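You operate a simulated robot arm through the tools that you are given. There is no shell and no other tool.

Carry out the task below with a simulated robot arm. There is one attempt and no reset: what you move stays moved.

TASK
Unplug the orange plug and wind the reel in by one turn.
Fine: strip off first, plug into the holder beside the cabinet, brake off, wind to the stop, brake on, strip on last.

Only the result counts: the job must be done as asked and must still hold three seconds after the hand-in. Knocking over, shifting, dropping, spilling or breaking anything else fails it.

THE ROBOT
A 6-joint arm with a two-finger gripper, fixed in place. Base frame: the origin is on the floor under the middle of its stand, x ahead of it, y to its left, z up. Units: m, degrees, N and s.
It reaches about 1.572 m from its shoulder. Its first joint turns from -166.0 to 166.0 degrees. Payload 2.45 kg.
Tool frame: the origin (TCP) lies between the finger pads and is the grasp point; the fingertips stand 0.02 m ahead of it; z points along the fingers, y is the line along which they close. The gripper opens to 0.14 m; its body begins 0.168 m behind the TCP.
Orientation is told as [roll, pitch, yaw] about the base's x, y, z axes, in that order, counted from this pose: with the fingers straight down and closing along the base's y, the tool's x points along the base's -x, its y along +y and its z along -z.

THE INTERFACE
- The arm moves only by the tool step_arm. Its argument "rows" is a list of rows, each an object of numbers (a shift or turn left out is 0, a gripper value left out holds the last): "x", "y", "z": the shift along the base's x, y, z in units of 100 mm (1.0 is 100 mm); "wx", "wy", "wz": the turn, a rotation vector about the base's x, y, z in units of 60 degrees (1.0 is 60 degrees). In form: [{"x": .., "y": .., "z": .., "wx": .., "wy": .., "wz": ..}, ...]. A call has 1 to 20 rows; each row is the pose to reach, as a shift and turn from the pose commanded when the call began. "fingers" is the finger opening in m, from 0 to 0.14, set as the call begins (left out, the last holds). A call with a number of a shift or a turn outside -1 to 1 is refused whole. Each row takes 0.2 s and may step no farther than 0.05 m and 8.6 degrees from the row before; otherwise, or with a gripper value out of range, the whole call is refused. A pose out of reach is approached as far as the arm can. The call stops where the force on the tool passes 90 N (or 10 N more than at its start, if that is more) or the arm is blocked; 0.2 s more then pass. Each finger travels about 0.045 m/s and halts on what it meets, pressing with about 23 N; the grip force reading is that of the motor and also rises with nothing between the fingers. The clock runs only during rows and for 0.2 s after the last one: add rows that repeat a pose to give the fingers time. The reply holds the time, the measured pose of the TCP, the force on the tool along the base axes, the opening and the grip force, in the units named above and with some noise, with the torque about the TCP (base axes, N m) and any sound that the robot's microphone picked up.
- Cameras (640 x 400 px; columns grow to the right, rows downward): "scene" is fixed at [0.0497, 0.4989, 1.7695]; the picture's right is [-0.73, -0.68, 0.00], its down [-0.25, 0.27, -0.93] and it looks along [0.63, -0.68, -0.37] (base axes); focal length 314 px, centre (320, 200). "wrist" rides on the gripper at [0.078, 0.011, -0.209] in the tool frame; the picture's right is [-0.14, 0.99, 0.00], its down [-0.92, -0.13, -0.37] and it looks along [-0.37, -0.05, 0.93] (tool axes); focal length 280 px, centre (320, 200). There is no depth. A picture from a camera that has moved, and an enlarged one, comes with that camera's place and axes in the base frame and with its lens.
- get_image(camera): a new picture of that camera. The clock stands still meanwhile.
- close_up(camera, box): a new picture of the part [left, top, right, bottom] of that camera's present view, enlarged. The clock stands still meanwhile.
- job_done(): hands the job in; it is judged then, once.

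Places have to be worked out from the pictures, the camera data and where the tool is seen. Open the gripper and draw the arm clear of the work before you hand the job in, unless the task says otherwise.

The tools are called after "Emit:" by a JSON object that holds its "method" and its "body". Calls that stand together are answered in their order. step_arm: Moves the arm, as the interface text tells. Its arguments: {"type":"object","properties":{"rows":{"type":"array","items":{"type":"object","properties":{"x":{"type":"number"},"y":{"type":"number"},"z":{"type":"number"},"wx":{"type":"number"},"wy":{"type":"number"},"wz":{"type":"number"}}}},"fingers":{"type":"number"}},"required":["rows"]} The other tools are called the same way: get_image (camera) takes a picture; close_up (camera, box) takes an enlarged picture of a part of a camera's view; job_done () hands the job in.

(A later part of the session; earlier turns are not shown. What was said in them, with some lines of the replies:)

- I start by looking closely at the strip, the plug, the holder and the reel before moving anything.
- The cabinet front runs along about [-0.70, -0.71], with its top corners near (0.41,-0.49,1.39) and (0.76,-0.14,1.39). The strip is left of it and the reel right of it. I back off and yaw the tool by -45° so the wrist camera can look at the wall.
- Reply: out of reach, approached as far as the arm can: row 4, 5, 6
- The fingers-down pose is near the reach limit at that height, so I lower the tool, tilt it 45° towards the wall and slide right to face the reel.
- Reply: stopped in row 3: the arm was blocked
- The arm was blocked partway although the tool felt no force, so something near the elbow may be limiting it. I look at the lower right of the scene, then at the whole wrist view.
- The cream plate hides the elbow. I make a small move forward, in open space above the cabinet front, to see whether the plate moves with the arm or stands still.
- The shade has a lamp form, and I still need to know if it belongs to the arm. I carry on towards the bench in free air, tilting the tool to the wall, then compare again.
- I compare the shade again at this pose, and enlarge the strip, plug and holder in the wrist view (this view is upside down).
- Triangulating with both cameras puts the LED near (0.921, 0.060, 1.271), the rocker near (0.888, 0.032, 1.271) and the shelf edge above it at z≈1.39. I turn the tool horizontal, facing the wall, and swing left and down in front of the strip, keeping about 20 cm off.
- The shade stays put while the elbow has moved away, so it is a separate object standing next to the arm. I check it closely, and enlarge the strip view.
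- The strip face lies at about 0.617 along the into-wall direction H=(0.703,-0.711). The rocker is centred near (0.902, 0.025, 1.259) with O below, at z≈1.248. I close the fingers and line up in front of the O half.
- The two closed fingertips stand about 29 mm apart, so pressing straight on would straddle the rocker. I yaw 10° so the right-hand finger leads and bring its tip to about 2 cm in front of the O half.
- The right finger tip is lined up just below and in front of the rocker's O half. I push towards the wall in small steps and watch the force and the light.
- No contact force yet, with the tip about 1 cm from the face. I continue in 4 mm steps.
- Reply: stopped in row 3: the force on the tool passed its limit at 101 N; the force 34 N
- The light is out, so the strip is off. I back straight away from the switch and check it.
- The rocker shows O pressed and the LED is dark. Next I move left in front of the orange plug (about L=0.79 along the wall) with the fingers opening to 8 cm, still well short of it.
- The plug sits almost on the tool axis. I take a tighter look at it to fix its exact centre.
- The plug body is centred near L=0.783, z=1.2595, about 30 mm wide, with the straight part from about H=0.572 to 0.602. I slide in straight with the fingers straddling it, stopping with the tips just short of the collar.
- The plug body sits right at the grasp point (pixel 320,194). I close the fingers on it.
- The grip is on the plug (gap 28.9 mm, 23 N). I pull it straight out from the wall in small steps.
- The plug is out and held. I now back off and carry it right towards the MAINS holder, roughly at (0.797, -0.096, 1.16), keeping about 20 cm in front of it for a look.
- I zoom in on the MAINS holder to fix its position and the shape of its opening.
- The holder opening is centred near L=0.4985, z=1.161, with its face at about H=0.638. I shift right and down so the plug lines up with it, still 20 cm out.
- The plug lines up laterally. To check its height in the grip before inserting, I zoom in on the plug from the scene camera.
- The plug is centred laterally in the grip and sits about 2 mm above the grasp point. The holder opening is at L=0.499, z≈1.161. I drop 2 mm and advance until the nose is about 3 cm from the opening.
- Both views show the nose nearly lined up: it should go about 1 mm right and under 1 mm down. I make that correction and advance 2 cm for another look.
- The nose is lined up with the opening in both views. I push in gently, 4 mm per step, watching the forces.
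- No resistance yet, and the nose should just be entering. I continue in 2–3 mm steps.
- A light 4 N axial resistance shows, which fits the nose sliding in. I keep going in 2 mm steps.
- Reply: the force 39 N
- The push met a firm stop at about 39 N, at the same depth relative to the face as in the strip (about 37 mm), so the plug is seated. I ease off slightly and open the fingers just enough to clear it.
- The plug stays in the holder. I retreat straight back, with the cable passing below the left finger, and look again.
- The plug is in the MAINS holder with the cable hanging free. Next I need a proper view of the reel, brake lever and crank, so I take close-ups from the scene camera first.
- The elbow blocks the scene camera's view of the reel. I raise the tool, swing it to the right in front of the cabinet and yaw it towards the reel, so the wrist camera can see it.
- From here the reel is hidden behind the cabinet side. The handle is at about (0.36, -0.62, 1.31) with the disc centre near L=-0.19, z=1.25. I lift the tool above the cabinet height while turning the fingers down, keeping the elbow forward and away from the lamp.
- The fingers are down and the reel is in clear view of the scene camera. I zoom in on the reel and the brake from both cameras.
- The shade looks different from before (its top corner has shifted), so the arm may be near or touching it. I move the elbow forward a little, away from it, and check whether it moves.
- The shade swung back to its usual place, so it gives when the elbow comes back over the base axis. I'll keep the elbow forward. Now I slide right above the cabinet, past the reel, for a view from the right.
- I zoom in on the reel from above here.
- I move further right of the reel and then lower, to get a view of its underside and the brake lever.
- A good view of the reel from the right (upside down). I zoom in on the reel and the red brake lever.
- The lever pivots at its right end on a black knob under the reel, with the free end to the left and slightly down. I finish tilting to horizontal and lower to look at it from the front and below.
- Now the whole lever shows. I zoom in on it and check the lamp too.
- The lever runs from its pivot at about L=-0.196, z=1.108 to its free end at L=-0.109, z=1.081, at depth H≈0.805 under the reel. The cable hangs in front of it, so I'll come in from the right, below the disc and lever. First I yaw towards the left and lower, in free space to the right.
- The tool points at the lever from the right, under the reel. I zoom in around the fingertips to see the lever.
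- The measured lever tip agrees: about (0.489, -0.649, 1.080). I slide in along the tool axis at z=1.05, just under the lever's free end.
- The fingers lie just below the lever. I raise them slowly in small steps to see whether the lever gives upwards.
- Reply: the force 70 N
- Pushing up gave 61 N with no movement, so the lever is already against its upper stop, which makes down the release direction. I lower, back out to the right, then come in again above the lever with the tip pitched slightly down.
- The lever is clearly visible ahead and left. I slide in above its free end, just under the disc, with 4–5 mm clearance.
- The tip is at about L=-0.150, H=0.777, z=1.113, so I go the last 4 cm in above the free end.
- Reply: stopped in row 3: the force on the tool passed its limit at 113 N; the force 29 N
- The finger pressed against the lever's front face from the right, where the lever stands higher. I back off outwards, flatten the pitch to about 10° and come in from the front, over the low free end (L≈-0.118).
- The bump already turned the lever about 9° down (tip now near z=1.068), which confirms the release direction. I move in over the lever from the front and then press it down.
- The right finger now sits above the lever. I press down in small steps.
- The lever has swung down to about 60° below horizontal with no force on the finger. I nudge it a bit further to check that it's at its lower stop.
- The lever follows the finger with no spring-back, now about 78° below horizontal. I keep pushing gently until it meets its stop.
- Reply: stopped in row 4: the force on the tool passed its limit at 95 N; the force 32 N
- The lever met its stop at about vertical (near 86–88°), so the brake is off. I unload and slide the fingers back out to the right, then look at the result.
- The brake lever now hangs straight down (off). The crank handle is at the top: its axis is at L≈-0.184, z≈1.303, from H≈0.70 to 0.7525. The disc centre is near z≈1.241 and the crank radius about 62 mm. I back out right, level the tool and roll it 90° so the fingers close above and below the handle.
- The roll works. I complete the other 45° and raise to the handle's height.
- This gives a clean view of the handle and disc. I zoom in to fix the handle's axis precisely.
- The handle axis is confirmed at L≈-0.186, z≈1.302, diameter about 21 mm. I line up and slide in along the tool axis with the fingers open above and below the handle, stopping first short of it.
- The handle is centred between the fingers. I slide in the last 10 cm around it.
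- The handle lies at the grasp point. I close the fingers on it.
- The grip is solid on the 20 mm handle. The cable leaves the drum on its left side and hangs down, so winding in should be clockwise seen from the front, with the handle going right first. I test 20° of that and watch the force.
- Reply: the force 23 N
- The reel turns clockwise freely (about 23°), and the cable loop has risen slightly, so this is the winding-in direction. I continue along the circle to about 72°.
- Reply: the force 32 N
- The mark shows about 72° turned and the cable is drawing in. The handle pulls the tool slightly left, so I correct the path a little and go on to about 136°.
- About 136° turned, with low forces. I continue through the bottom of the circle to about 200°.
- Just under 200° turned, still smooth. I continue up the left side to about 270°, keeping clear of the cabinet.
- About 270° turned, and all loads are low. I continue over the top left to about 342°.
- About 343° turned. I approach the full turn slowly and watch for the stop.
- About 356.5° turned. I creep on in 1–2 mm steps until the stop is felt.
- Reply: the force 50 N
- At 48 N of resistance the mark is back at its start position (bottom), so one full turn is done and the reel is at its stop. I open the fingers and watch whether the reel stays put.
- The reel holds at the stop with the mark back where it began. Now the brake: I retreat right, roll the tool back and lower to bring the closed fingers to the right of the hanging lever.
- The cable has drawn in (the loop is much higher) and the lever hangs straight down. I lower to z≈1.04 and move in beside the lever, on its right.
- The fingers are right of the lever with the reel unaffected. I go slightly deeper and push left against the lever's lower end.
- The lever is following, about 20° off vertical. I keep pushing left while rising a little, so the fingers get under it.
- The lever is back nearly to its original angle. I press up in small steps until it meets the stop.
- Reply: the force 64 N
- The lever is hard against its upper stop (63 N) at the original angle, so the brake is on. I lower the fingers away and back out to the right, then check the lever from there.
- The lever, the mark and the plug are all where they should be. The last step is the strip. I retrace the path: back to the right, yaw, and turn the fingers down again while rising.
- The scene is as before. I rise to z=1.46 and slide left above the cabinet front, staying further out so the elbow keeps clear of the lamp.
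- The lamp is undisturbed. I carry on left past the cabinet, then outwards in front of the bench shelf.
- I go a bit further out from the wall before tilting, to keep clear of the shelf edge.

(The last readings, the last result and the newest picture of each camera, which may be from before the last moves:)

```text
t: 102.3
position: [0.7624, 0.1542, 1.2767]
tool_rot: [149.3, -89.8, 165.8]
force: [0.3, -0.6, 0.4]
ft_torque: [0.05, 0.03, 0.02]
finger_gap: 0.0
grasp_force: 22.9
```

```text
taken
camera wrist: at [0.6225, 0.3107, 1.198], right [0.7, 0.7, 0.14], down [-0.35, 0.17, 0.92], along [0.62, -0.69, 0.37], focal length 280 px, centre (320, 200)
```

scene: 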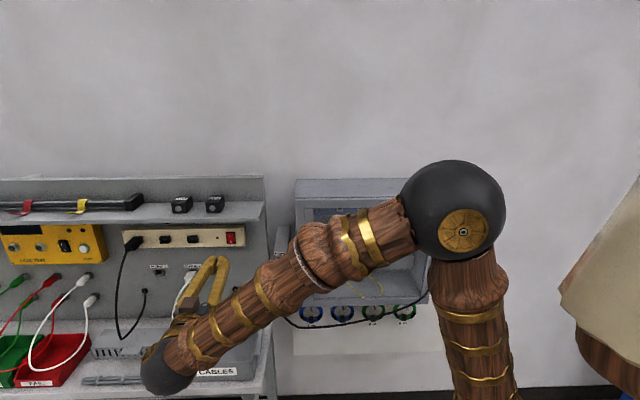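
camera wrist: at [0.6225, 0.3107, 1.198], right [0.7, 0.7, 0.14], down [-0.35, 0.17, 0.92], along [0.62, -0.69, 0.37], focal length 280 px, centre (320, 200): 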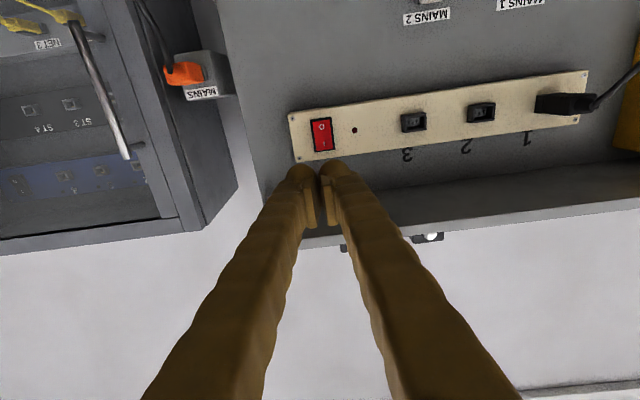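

The rocker is ahead with O pressed and the LED dark, and the plug is visible in the holder. I yaw 10° as before and line up the right finger with the upper (I) half at z≈1.274.

Emit:
{"method": "step_arm", "body": {"rows": [{"x": 0.15, "y": -0.08, "z": -0.015, "wz": 0.083}, {"x": 0.4, "y": -0.3, "z": -0.027, "wz": 0.167}, {"x": 0.65, "y": -0.5, "z": -0.027, "wz": 0.167}, {"x": 0.9, "y": -0.66, "z": -0.027, "wz": 0.167}], "fingers": 0.0}}

Emit:
{"method": "get_image", "body": {"camera": "wrist"}}

Emit:
{"method": "close_up", "body": {"camera": "scene", "box": [150, 200, 310, 300]}}

```text
t: 103.3
position: [0.851, 0.09, 1.2739]
tool_rot: [137.3, -89.9, -172.2]
force: [0.1, 0.1, -0.1]
ft_torque: [-0.01, -0.01, 0.02]
finger_gap: 0.0
grasp_force: 22.9
```

```text
taken
camera wrist: at [0.6872, 0.2187, 1.1954], right [0.57, 0.81, 0.14], down [-0.38, 0.11, 0.92], along [0.73, -0.57, 0.37], focal length 280 px, centre (320, 200)
```

wrist: 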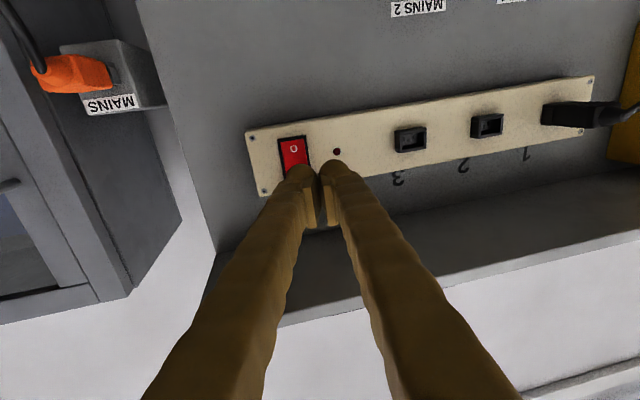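

```text
4.00 times, centred on (230, 250) of scene
camera zoom: at [0.0497, 0.4989, 1.7695], right [-0.73, -0.68, 0.0], down [-0.25, 0.27, -0.93], along [0.63, -0.68, -0.37], focal length 1254 px, centre (680, 0)
```

zoom: 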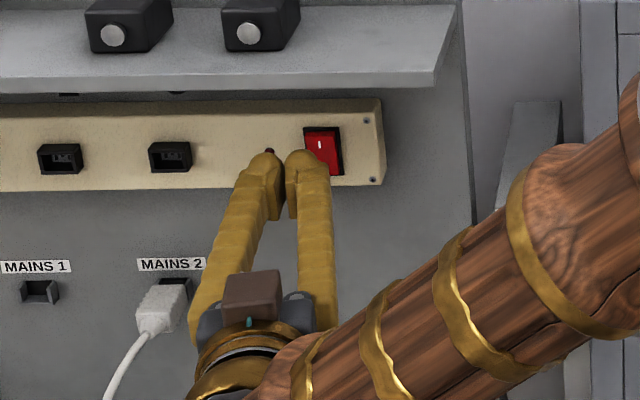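

Aligned with the upper half (shifting 1.5 mm right). I advance to just before contact.

Emit:
{"method": "step_arm", "body": {"rows": [{"x": 0.1, "y": -0.11}, {"x": 0.2, "y": -0.215}, {"x": 0.26, "y": -0.28}], "fingers": 0.0}}

Emit:
{"method": "close_up", "body": {"camera": "scene", "box": [150, 200, 310, 300]}}

```text
t: 104.1
position: [0.8776, 0.0622, 1.2753]
tool_rot: [137.0, -89.9, -172.0]
force: [1.0, -0.3, 0.6]
ft_torque: [0.0, -0.01, 0.01]
finger_gap: 0.0001
grasp_force: 23.2
```

```text
4.00 times, centred on (230, 250) of scene
camera zoom: at [0.0497, 0.4989, 1.7695], right [-0.73, -0.68, 0.0], down [-0.25, 0.27, -0.93], along [0.63, -0.68, -0.37], focal length 1254 px, centre (680, 0)
```

zoom: 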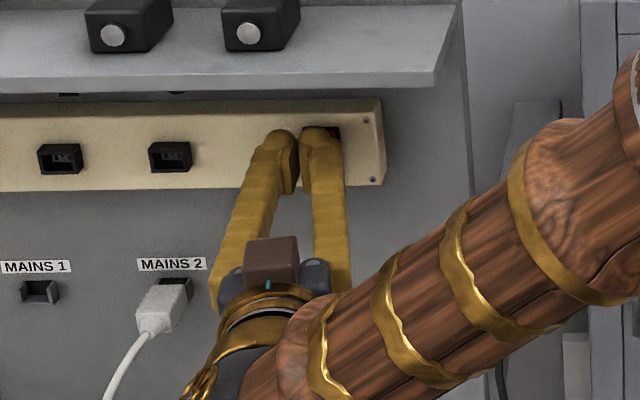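

The tip is over the rocker's upper half. I press in 2–3 mm steps and watch for the LED.

Emit:
{"method": "step_arm", "body": {"rows": [{"x": 0.021, "y": -0.0213}, {"x": 0.042, "y": -0.0426}, {"x": 0.063, "y": -0.064}], "fingers": 0.0}}

Emit:
{"method": "close_up", "body": {"camera": "scene", "box": [150, 200, 310, 300]}}

Emit:
{"method": "close_up", "body": {"camera": "wrist", "box": [220, 90, 420, 220]}}

```text
t: 104.9
position: [0.8821, 0.055, 1.2739]
tool_rot: [136.3, -89.9, -171.2]
force: [0.6, 0.1, -0.4]
ft_torque: [0.02, 0.01, 0.04]
finger_gap: 0.0
grasp_force: 23.2
```

```text
4.00 times, centred on (230, 250) of scene
camera zoom: at [0.0497, 0.4989, 1.7695], right [-0.73, -0.68, 0.0], down [-0.25, 0.27, -0.93], along [0.63, -0.68, -0.37], focal length 1254 px, centre (680, 0)
```

zoom: 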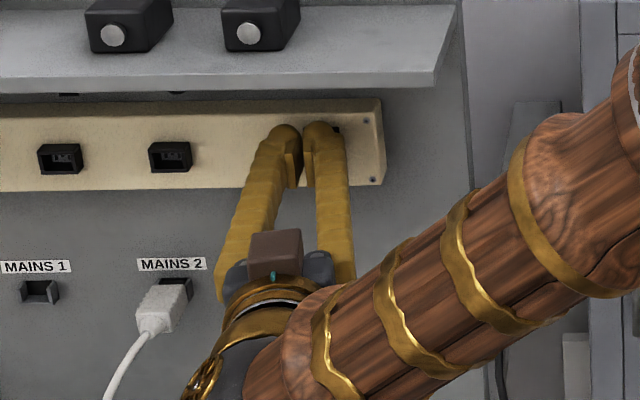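

```text
3.08 times, centred on (320, 155) of wrist
camera zoom: at [0.7193, 0.184, 1.1955], right [0.57, 0.81, 0.14], down [-0.38, 0.11, 0.92], along [0.73, -0.57, 0.37], focal length 863 px, centre (320, 338)
```

zoom: 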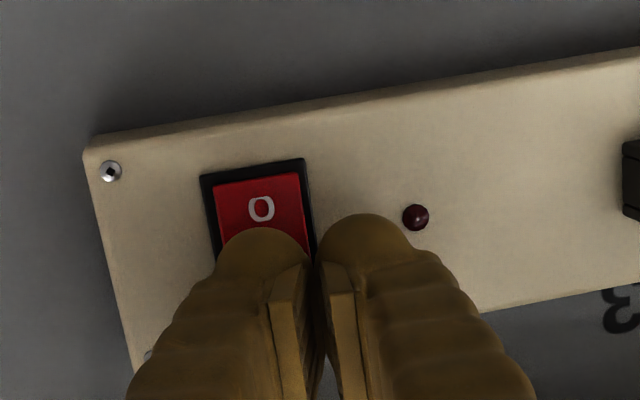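

No contact yet and the LED is still dark. I continue in 2 mm steps.

Emit:
{"method": "step_arm", "body": {"rows": [{"x": 0.014, "y": -0.0142}, {"x": 0.028, "y": -0.0284}], "fingers": 0.0}}

Emit:
{"method": "close_up", "body": {"camera": "wrist", "box": [220, 90, 420, 220]}}

```text
t: 105.5
position: [0.8865, 0.052, 1.2737]
tool_rot: [138.3, -90.0, -173.2]
force: [-1.4, -0.1, -0.2]
ft_torque: [-0.02, 0.03, -0.01]
finger_gap: 0.0002
grasp_force: 22.6
```

```text
3.08 times, centred on (320, 155) of wrist
camera zoom: at [0.7222, 0.1813, 1.1953], right [0.57, 0.81, 0.14], down [-0.38, 0.11, 0.92], along [0.73, -0.57, 0.37], focal length 863 px, centre (320, 338)
```

zoom: 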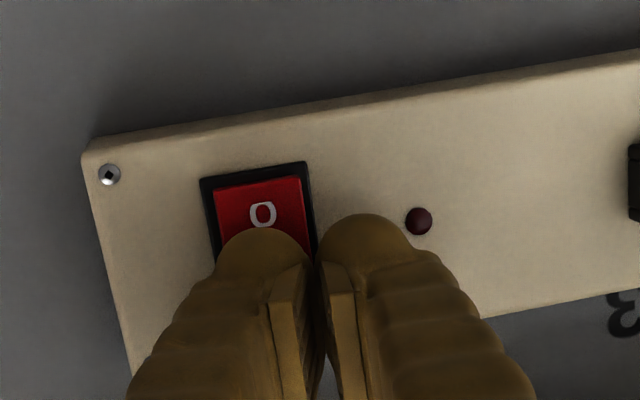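

The O side is starting to lift, so I press on a little further.

Emit:
{"method": "step_arm", "body": {"rows": [{"x": 0.01, "y": -0.01}, {"x": 0.02, "y": -0.02}], "fingers": 0.0}}

Emit:
{"method": "close_up", "body": {"camera": "wrist", "box": [220, 90, 420, 220]}}

```text
t: 106.1
position: [0.8883, 0.0518, 1.2733]
tool_rot: [144.2, -89.9, -179.1]
force: [-41.8, 20.3, -1.7]
ft_torque: [0.31, 0.49, -0.65]
finger_gap: 0.0002
grasp_force: 23.1
```

```text
3.08 times, centred on (320, 155) of wrist
camera zoom: at [0.7233, 0.1802, 1.1953], right [0.57, 0.81, 0.14], down [-0.38, 0.11, 0.92], along [0.73, -0.57, 0.37], focal length 863 px, centre (320, 338)
```

zoom: 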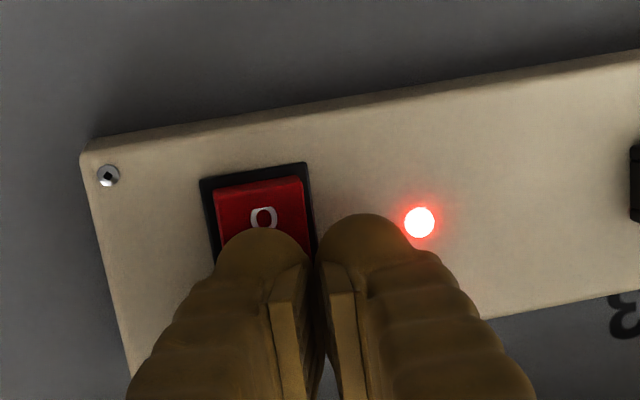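

The LED is lit, so the strip is on. I back straight off and check that it stays on.

Emit:
{"method": "step_arm", "body": {"rows": [{"x": -0.1, "y": 0.1}, {"x": -0.35, "y": 0.355}, {"x": -0.7, "y": 0.71}, {"x": -0.95, "y": 0.96}], "fingers": 0.0}}

Emit:
{"method": "step_arm", "body": {"rows": [{"x": -0.2, "y": 0.2, "wz": -0.083}, {"x": -0.4, "y": 0.4, "wz": -0.167}, {"x": -0.5, "y": 0.5, "wz": -0.167}], "fingers": 0.06}}

Emit:
{"method": "get_image", "body": {"camera": "wrist"}}

Emit:
{"method": "get_image", "body": {"camera": "scene"}}

Emit:
{"method": "close_up", "body": {"camera": "scene", "box": [150, 200, 310, 300]}}

```text
t: 107.1
position: [0.7939, 0.1466, 1.275]
tool_rot: [135.4, -90.0, -170.3]
force: [0.4, -0.4, -0.1]
ft_torque: [0.02, 0.02, 0.01]
finger_gap: 0.0
grasp_force: 22.8
```

```text
t: 107.9
position: [0.7438, 0.1968, 1.2744]
tool_rot: [139.1, -89.8, 175.9]
force: [0.2, 0.5, -0.8]
ft_torque: [0.01, -0.02, 0.04]
finger_gap: 0.0602
grasp_force: 0.0
```

```text
taken
camera wrist: at [0.604, 0.3524, 1.1958], right [0.7, 0.7, 0.14], down [-0.35, 0.17, 0.92], along [0.62, -0.69, 0.37], focal length 280 px, centre (320, 200)
```

wrist: 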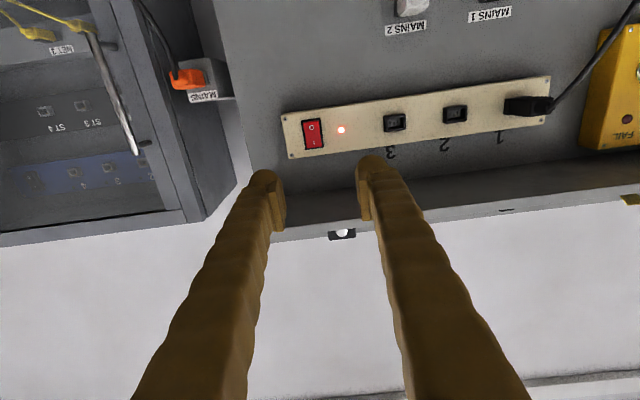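

```text
taken
```

scene: 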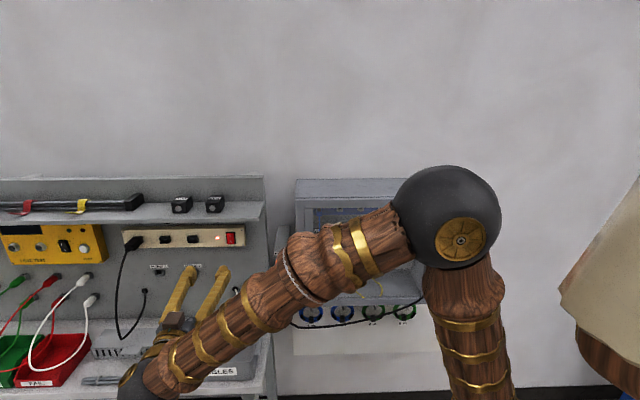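

```text
4.00 times, centred on (230, 250) of scene
camera zoom: at [0.0497, 0.4989, 1.7695], right [-0.73, -0.68, 0.0], down [-0.25, 0.27, -0.93], along [0.63, -0.68, -0.37], focal length 1254 px, centre (680, 0)
```

zoom: 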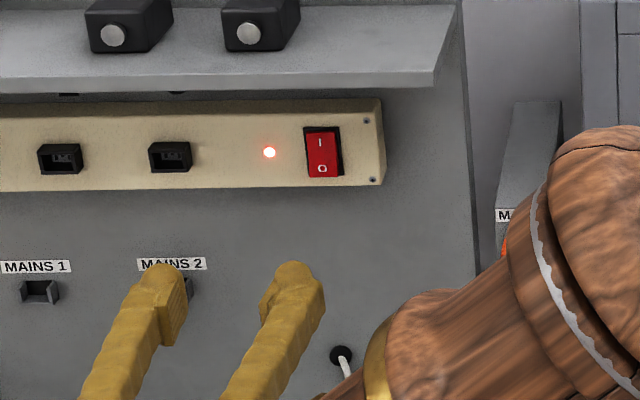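

The strip is on and the rocker is on I. Before handing in, I check the plug seating and the reel once more.

Emit:
{"method": "close_up", "body": {"camera": "wrist", "box": [150, 40, 270, 120]}}

```text
5.00 times, centred on (210, 80) of wrist
camera zoom: at [0.604, 0.3524, 1.1958], right [0.7, 0.7, 0.14], down [-0.35, 0.17, 0.92], along [0.62, -0.69, 0.37], focal length 1402 px, centre (870, 800)
```

zoom: 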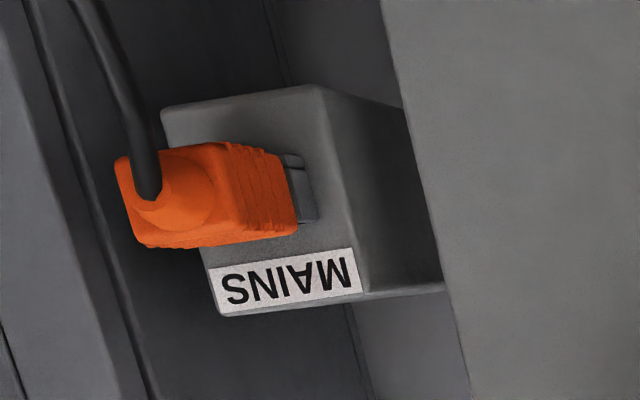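

The plug body sits against the collar of the holder. I draw the arm back clear of the work with the gripper open, and take a last look at everything.

Emit:
{"method": "step_arm", "body": {"rows": [{"y": 0.25, "z": 0.2}, {"y": 0.5, "z": 0.4}, {"y": 0.75, "z": 0.6}, {"y": 1.0, "z": 0.8}], "fingers": 0.08}}

Emit:
{"method": "step_arm", "body": {"rows": [{"y": 0.25, "z": 0.2}, {"y": 0.5, "z": 0.4}, {"y": 0.75, "z": 0.6}, {"y": 0.9, "z": 0.7}], "fingers": 0.08}}

Emit:
{"method": "get_image", "body": {"camera": "scene"}}

Emit:
{"method": "close_up", "body": {"camera": "scene", "box": [420, 180, 520, 260]}}

Emit:
{"method": "close_up", "body": {"camera": "scene", "box": [480, 150, 640, 400]}}

```text
t: 108.9
position: [0.7423, 0.2961, 1.3546]
tool_rot: [126.7, -89.9, -171.9]
force: [-0.3, -0.2, 0.5]
ft_torque: [0.0, 0.07, 0.03]
finger_gap: 0.08
grasp_force: 0.1
```

```text
t: 109.9
position: [0.7438, 0.3866, 1.4256]
tool_rot: [146.6, -89.8, 168.3]
force: [-0.4, -0.2, 0.6]
ft_torque: [0.02, 0.01, 0.03]
finger_gap: 0.0799
grasp_force: 0.0
```

```text
taken
```

scene: 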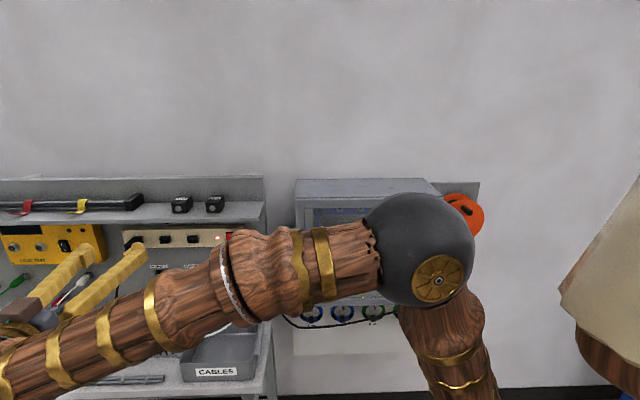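

```text
5.00 times, centred on (470, 220) of scene
camera zoom: at [0.0497, 0.4989, 1.7695], right [-0.73, -0.68, 0.0], down [-0.25, 0.27, -0.93], along [0.63, -0.68, -0.37], focal length 1568 px, centre (-430, 100)
```

zoom: 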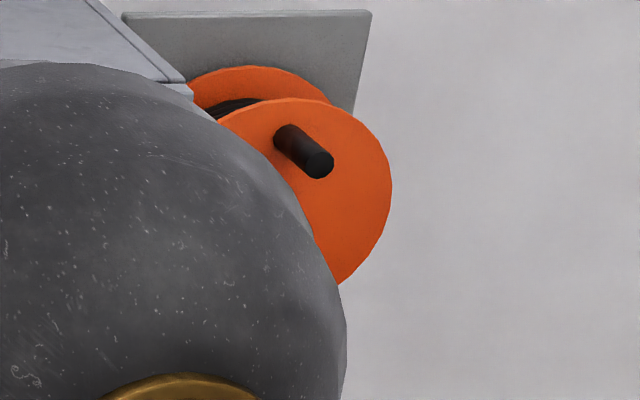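

```text
1.60 times, centred on (560, 275) of scene
camera zoom: at [0.0497, 0.4989, 1.7695], right [-0.73, -0.68, 0.0], down [-0.25, 0.27, -0.93], along [0.63, -0.68, -0.37], focal length 502 px, centre (-64, 80)
```

zoom: 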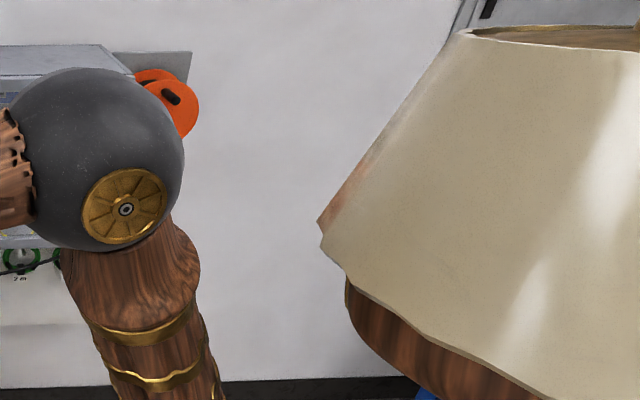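

Everything is in place:
- **Strip:** off first and on last; it is now on.
- **Plug:** seated in the MAINS holder beside the cabinet.
- **Reel:** one full turn in, at its stop.
- **Brake:** the lever is back on its upper stop.
- **Lamp:** standing where it was.

The gripper is open and the arm is clear, so I hand the job in.

Emit:
{"method": "job_done", "body": {}}

```text
The job is handed in.
```

The job is done and handed in: the orange plug is in the holder beside the cabinet and the reel is wound in by one turn.

1. **Strip off:** I pressed the rocker to O first, and the LED went dark.
2. **Plug:** I pulled it from socket 3 and pushed it into the holder marked MAINS until it met a firm stop. It tilted a few degrees when released but did not back out.
3. **Brake off:** I swung the lever from its upper stop down to its lower stop.
4. **Wind:** I cranked clockwise until the reel hit its stop. The white mark came back to its starting point and the cable drew in.
5. **Brake on:** I pushed the lever back up to its original position against the upper stop.
6. **Strip on:** I pressed I last. The LED was lit and still on after I backed away.

**Contact with the lamp:** early on, the arm's elbow pushed the lampshade next to it twice. Each time the shade swung back, and at hand-in it was where it had been since the first push. I had no close view of it from before that push.

Some pushes were also harder than needed. Peaks were about 101 N on the switch and 95–113 N around the brake lever, but I saw no damage.
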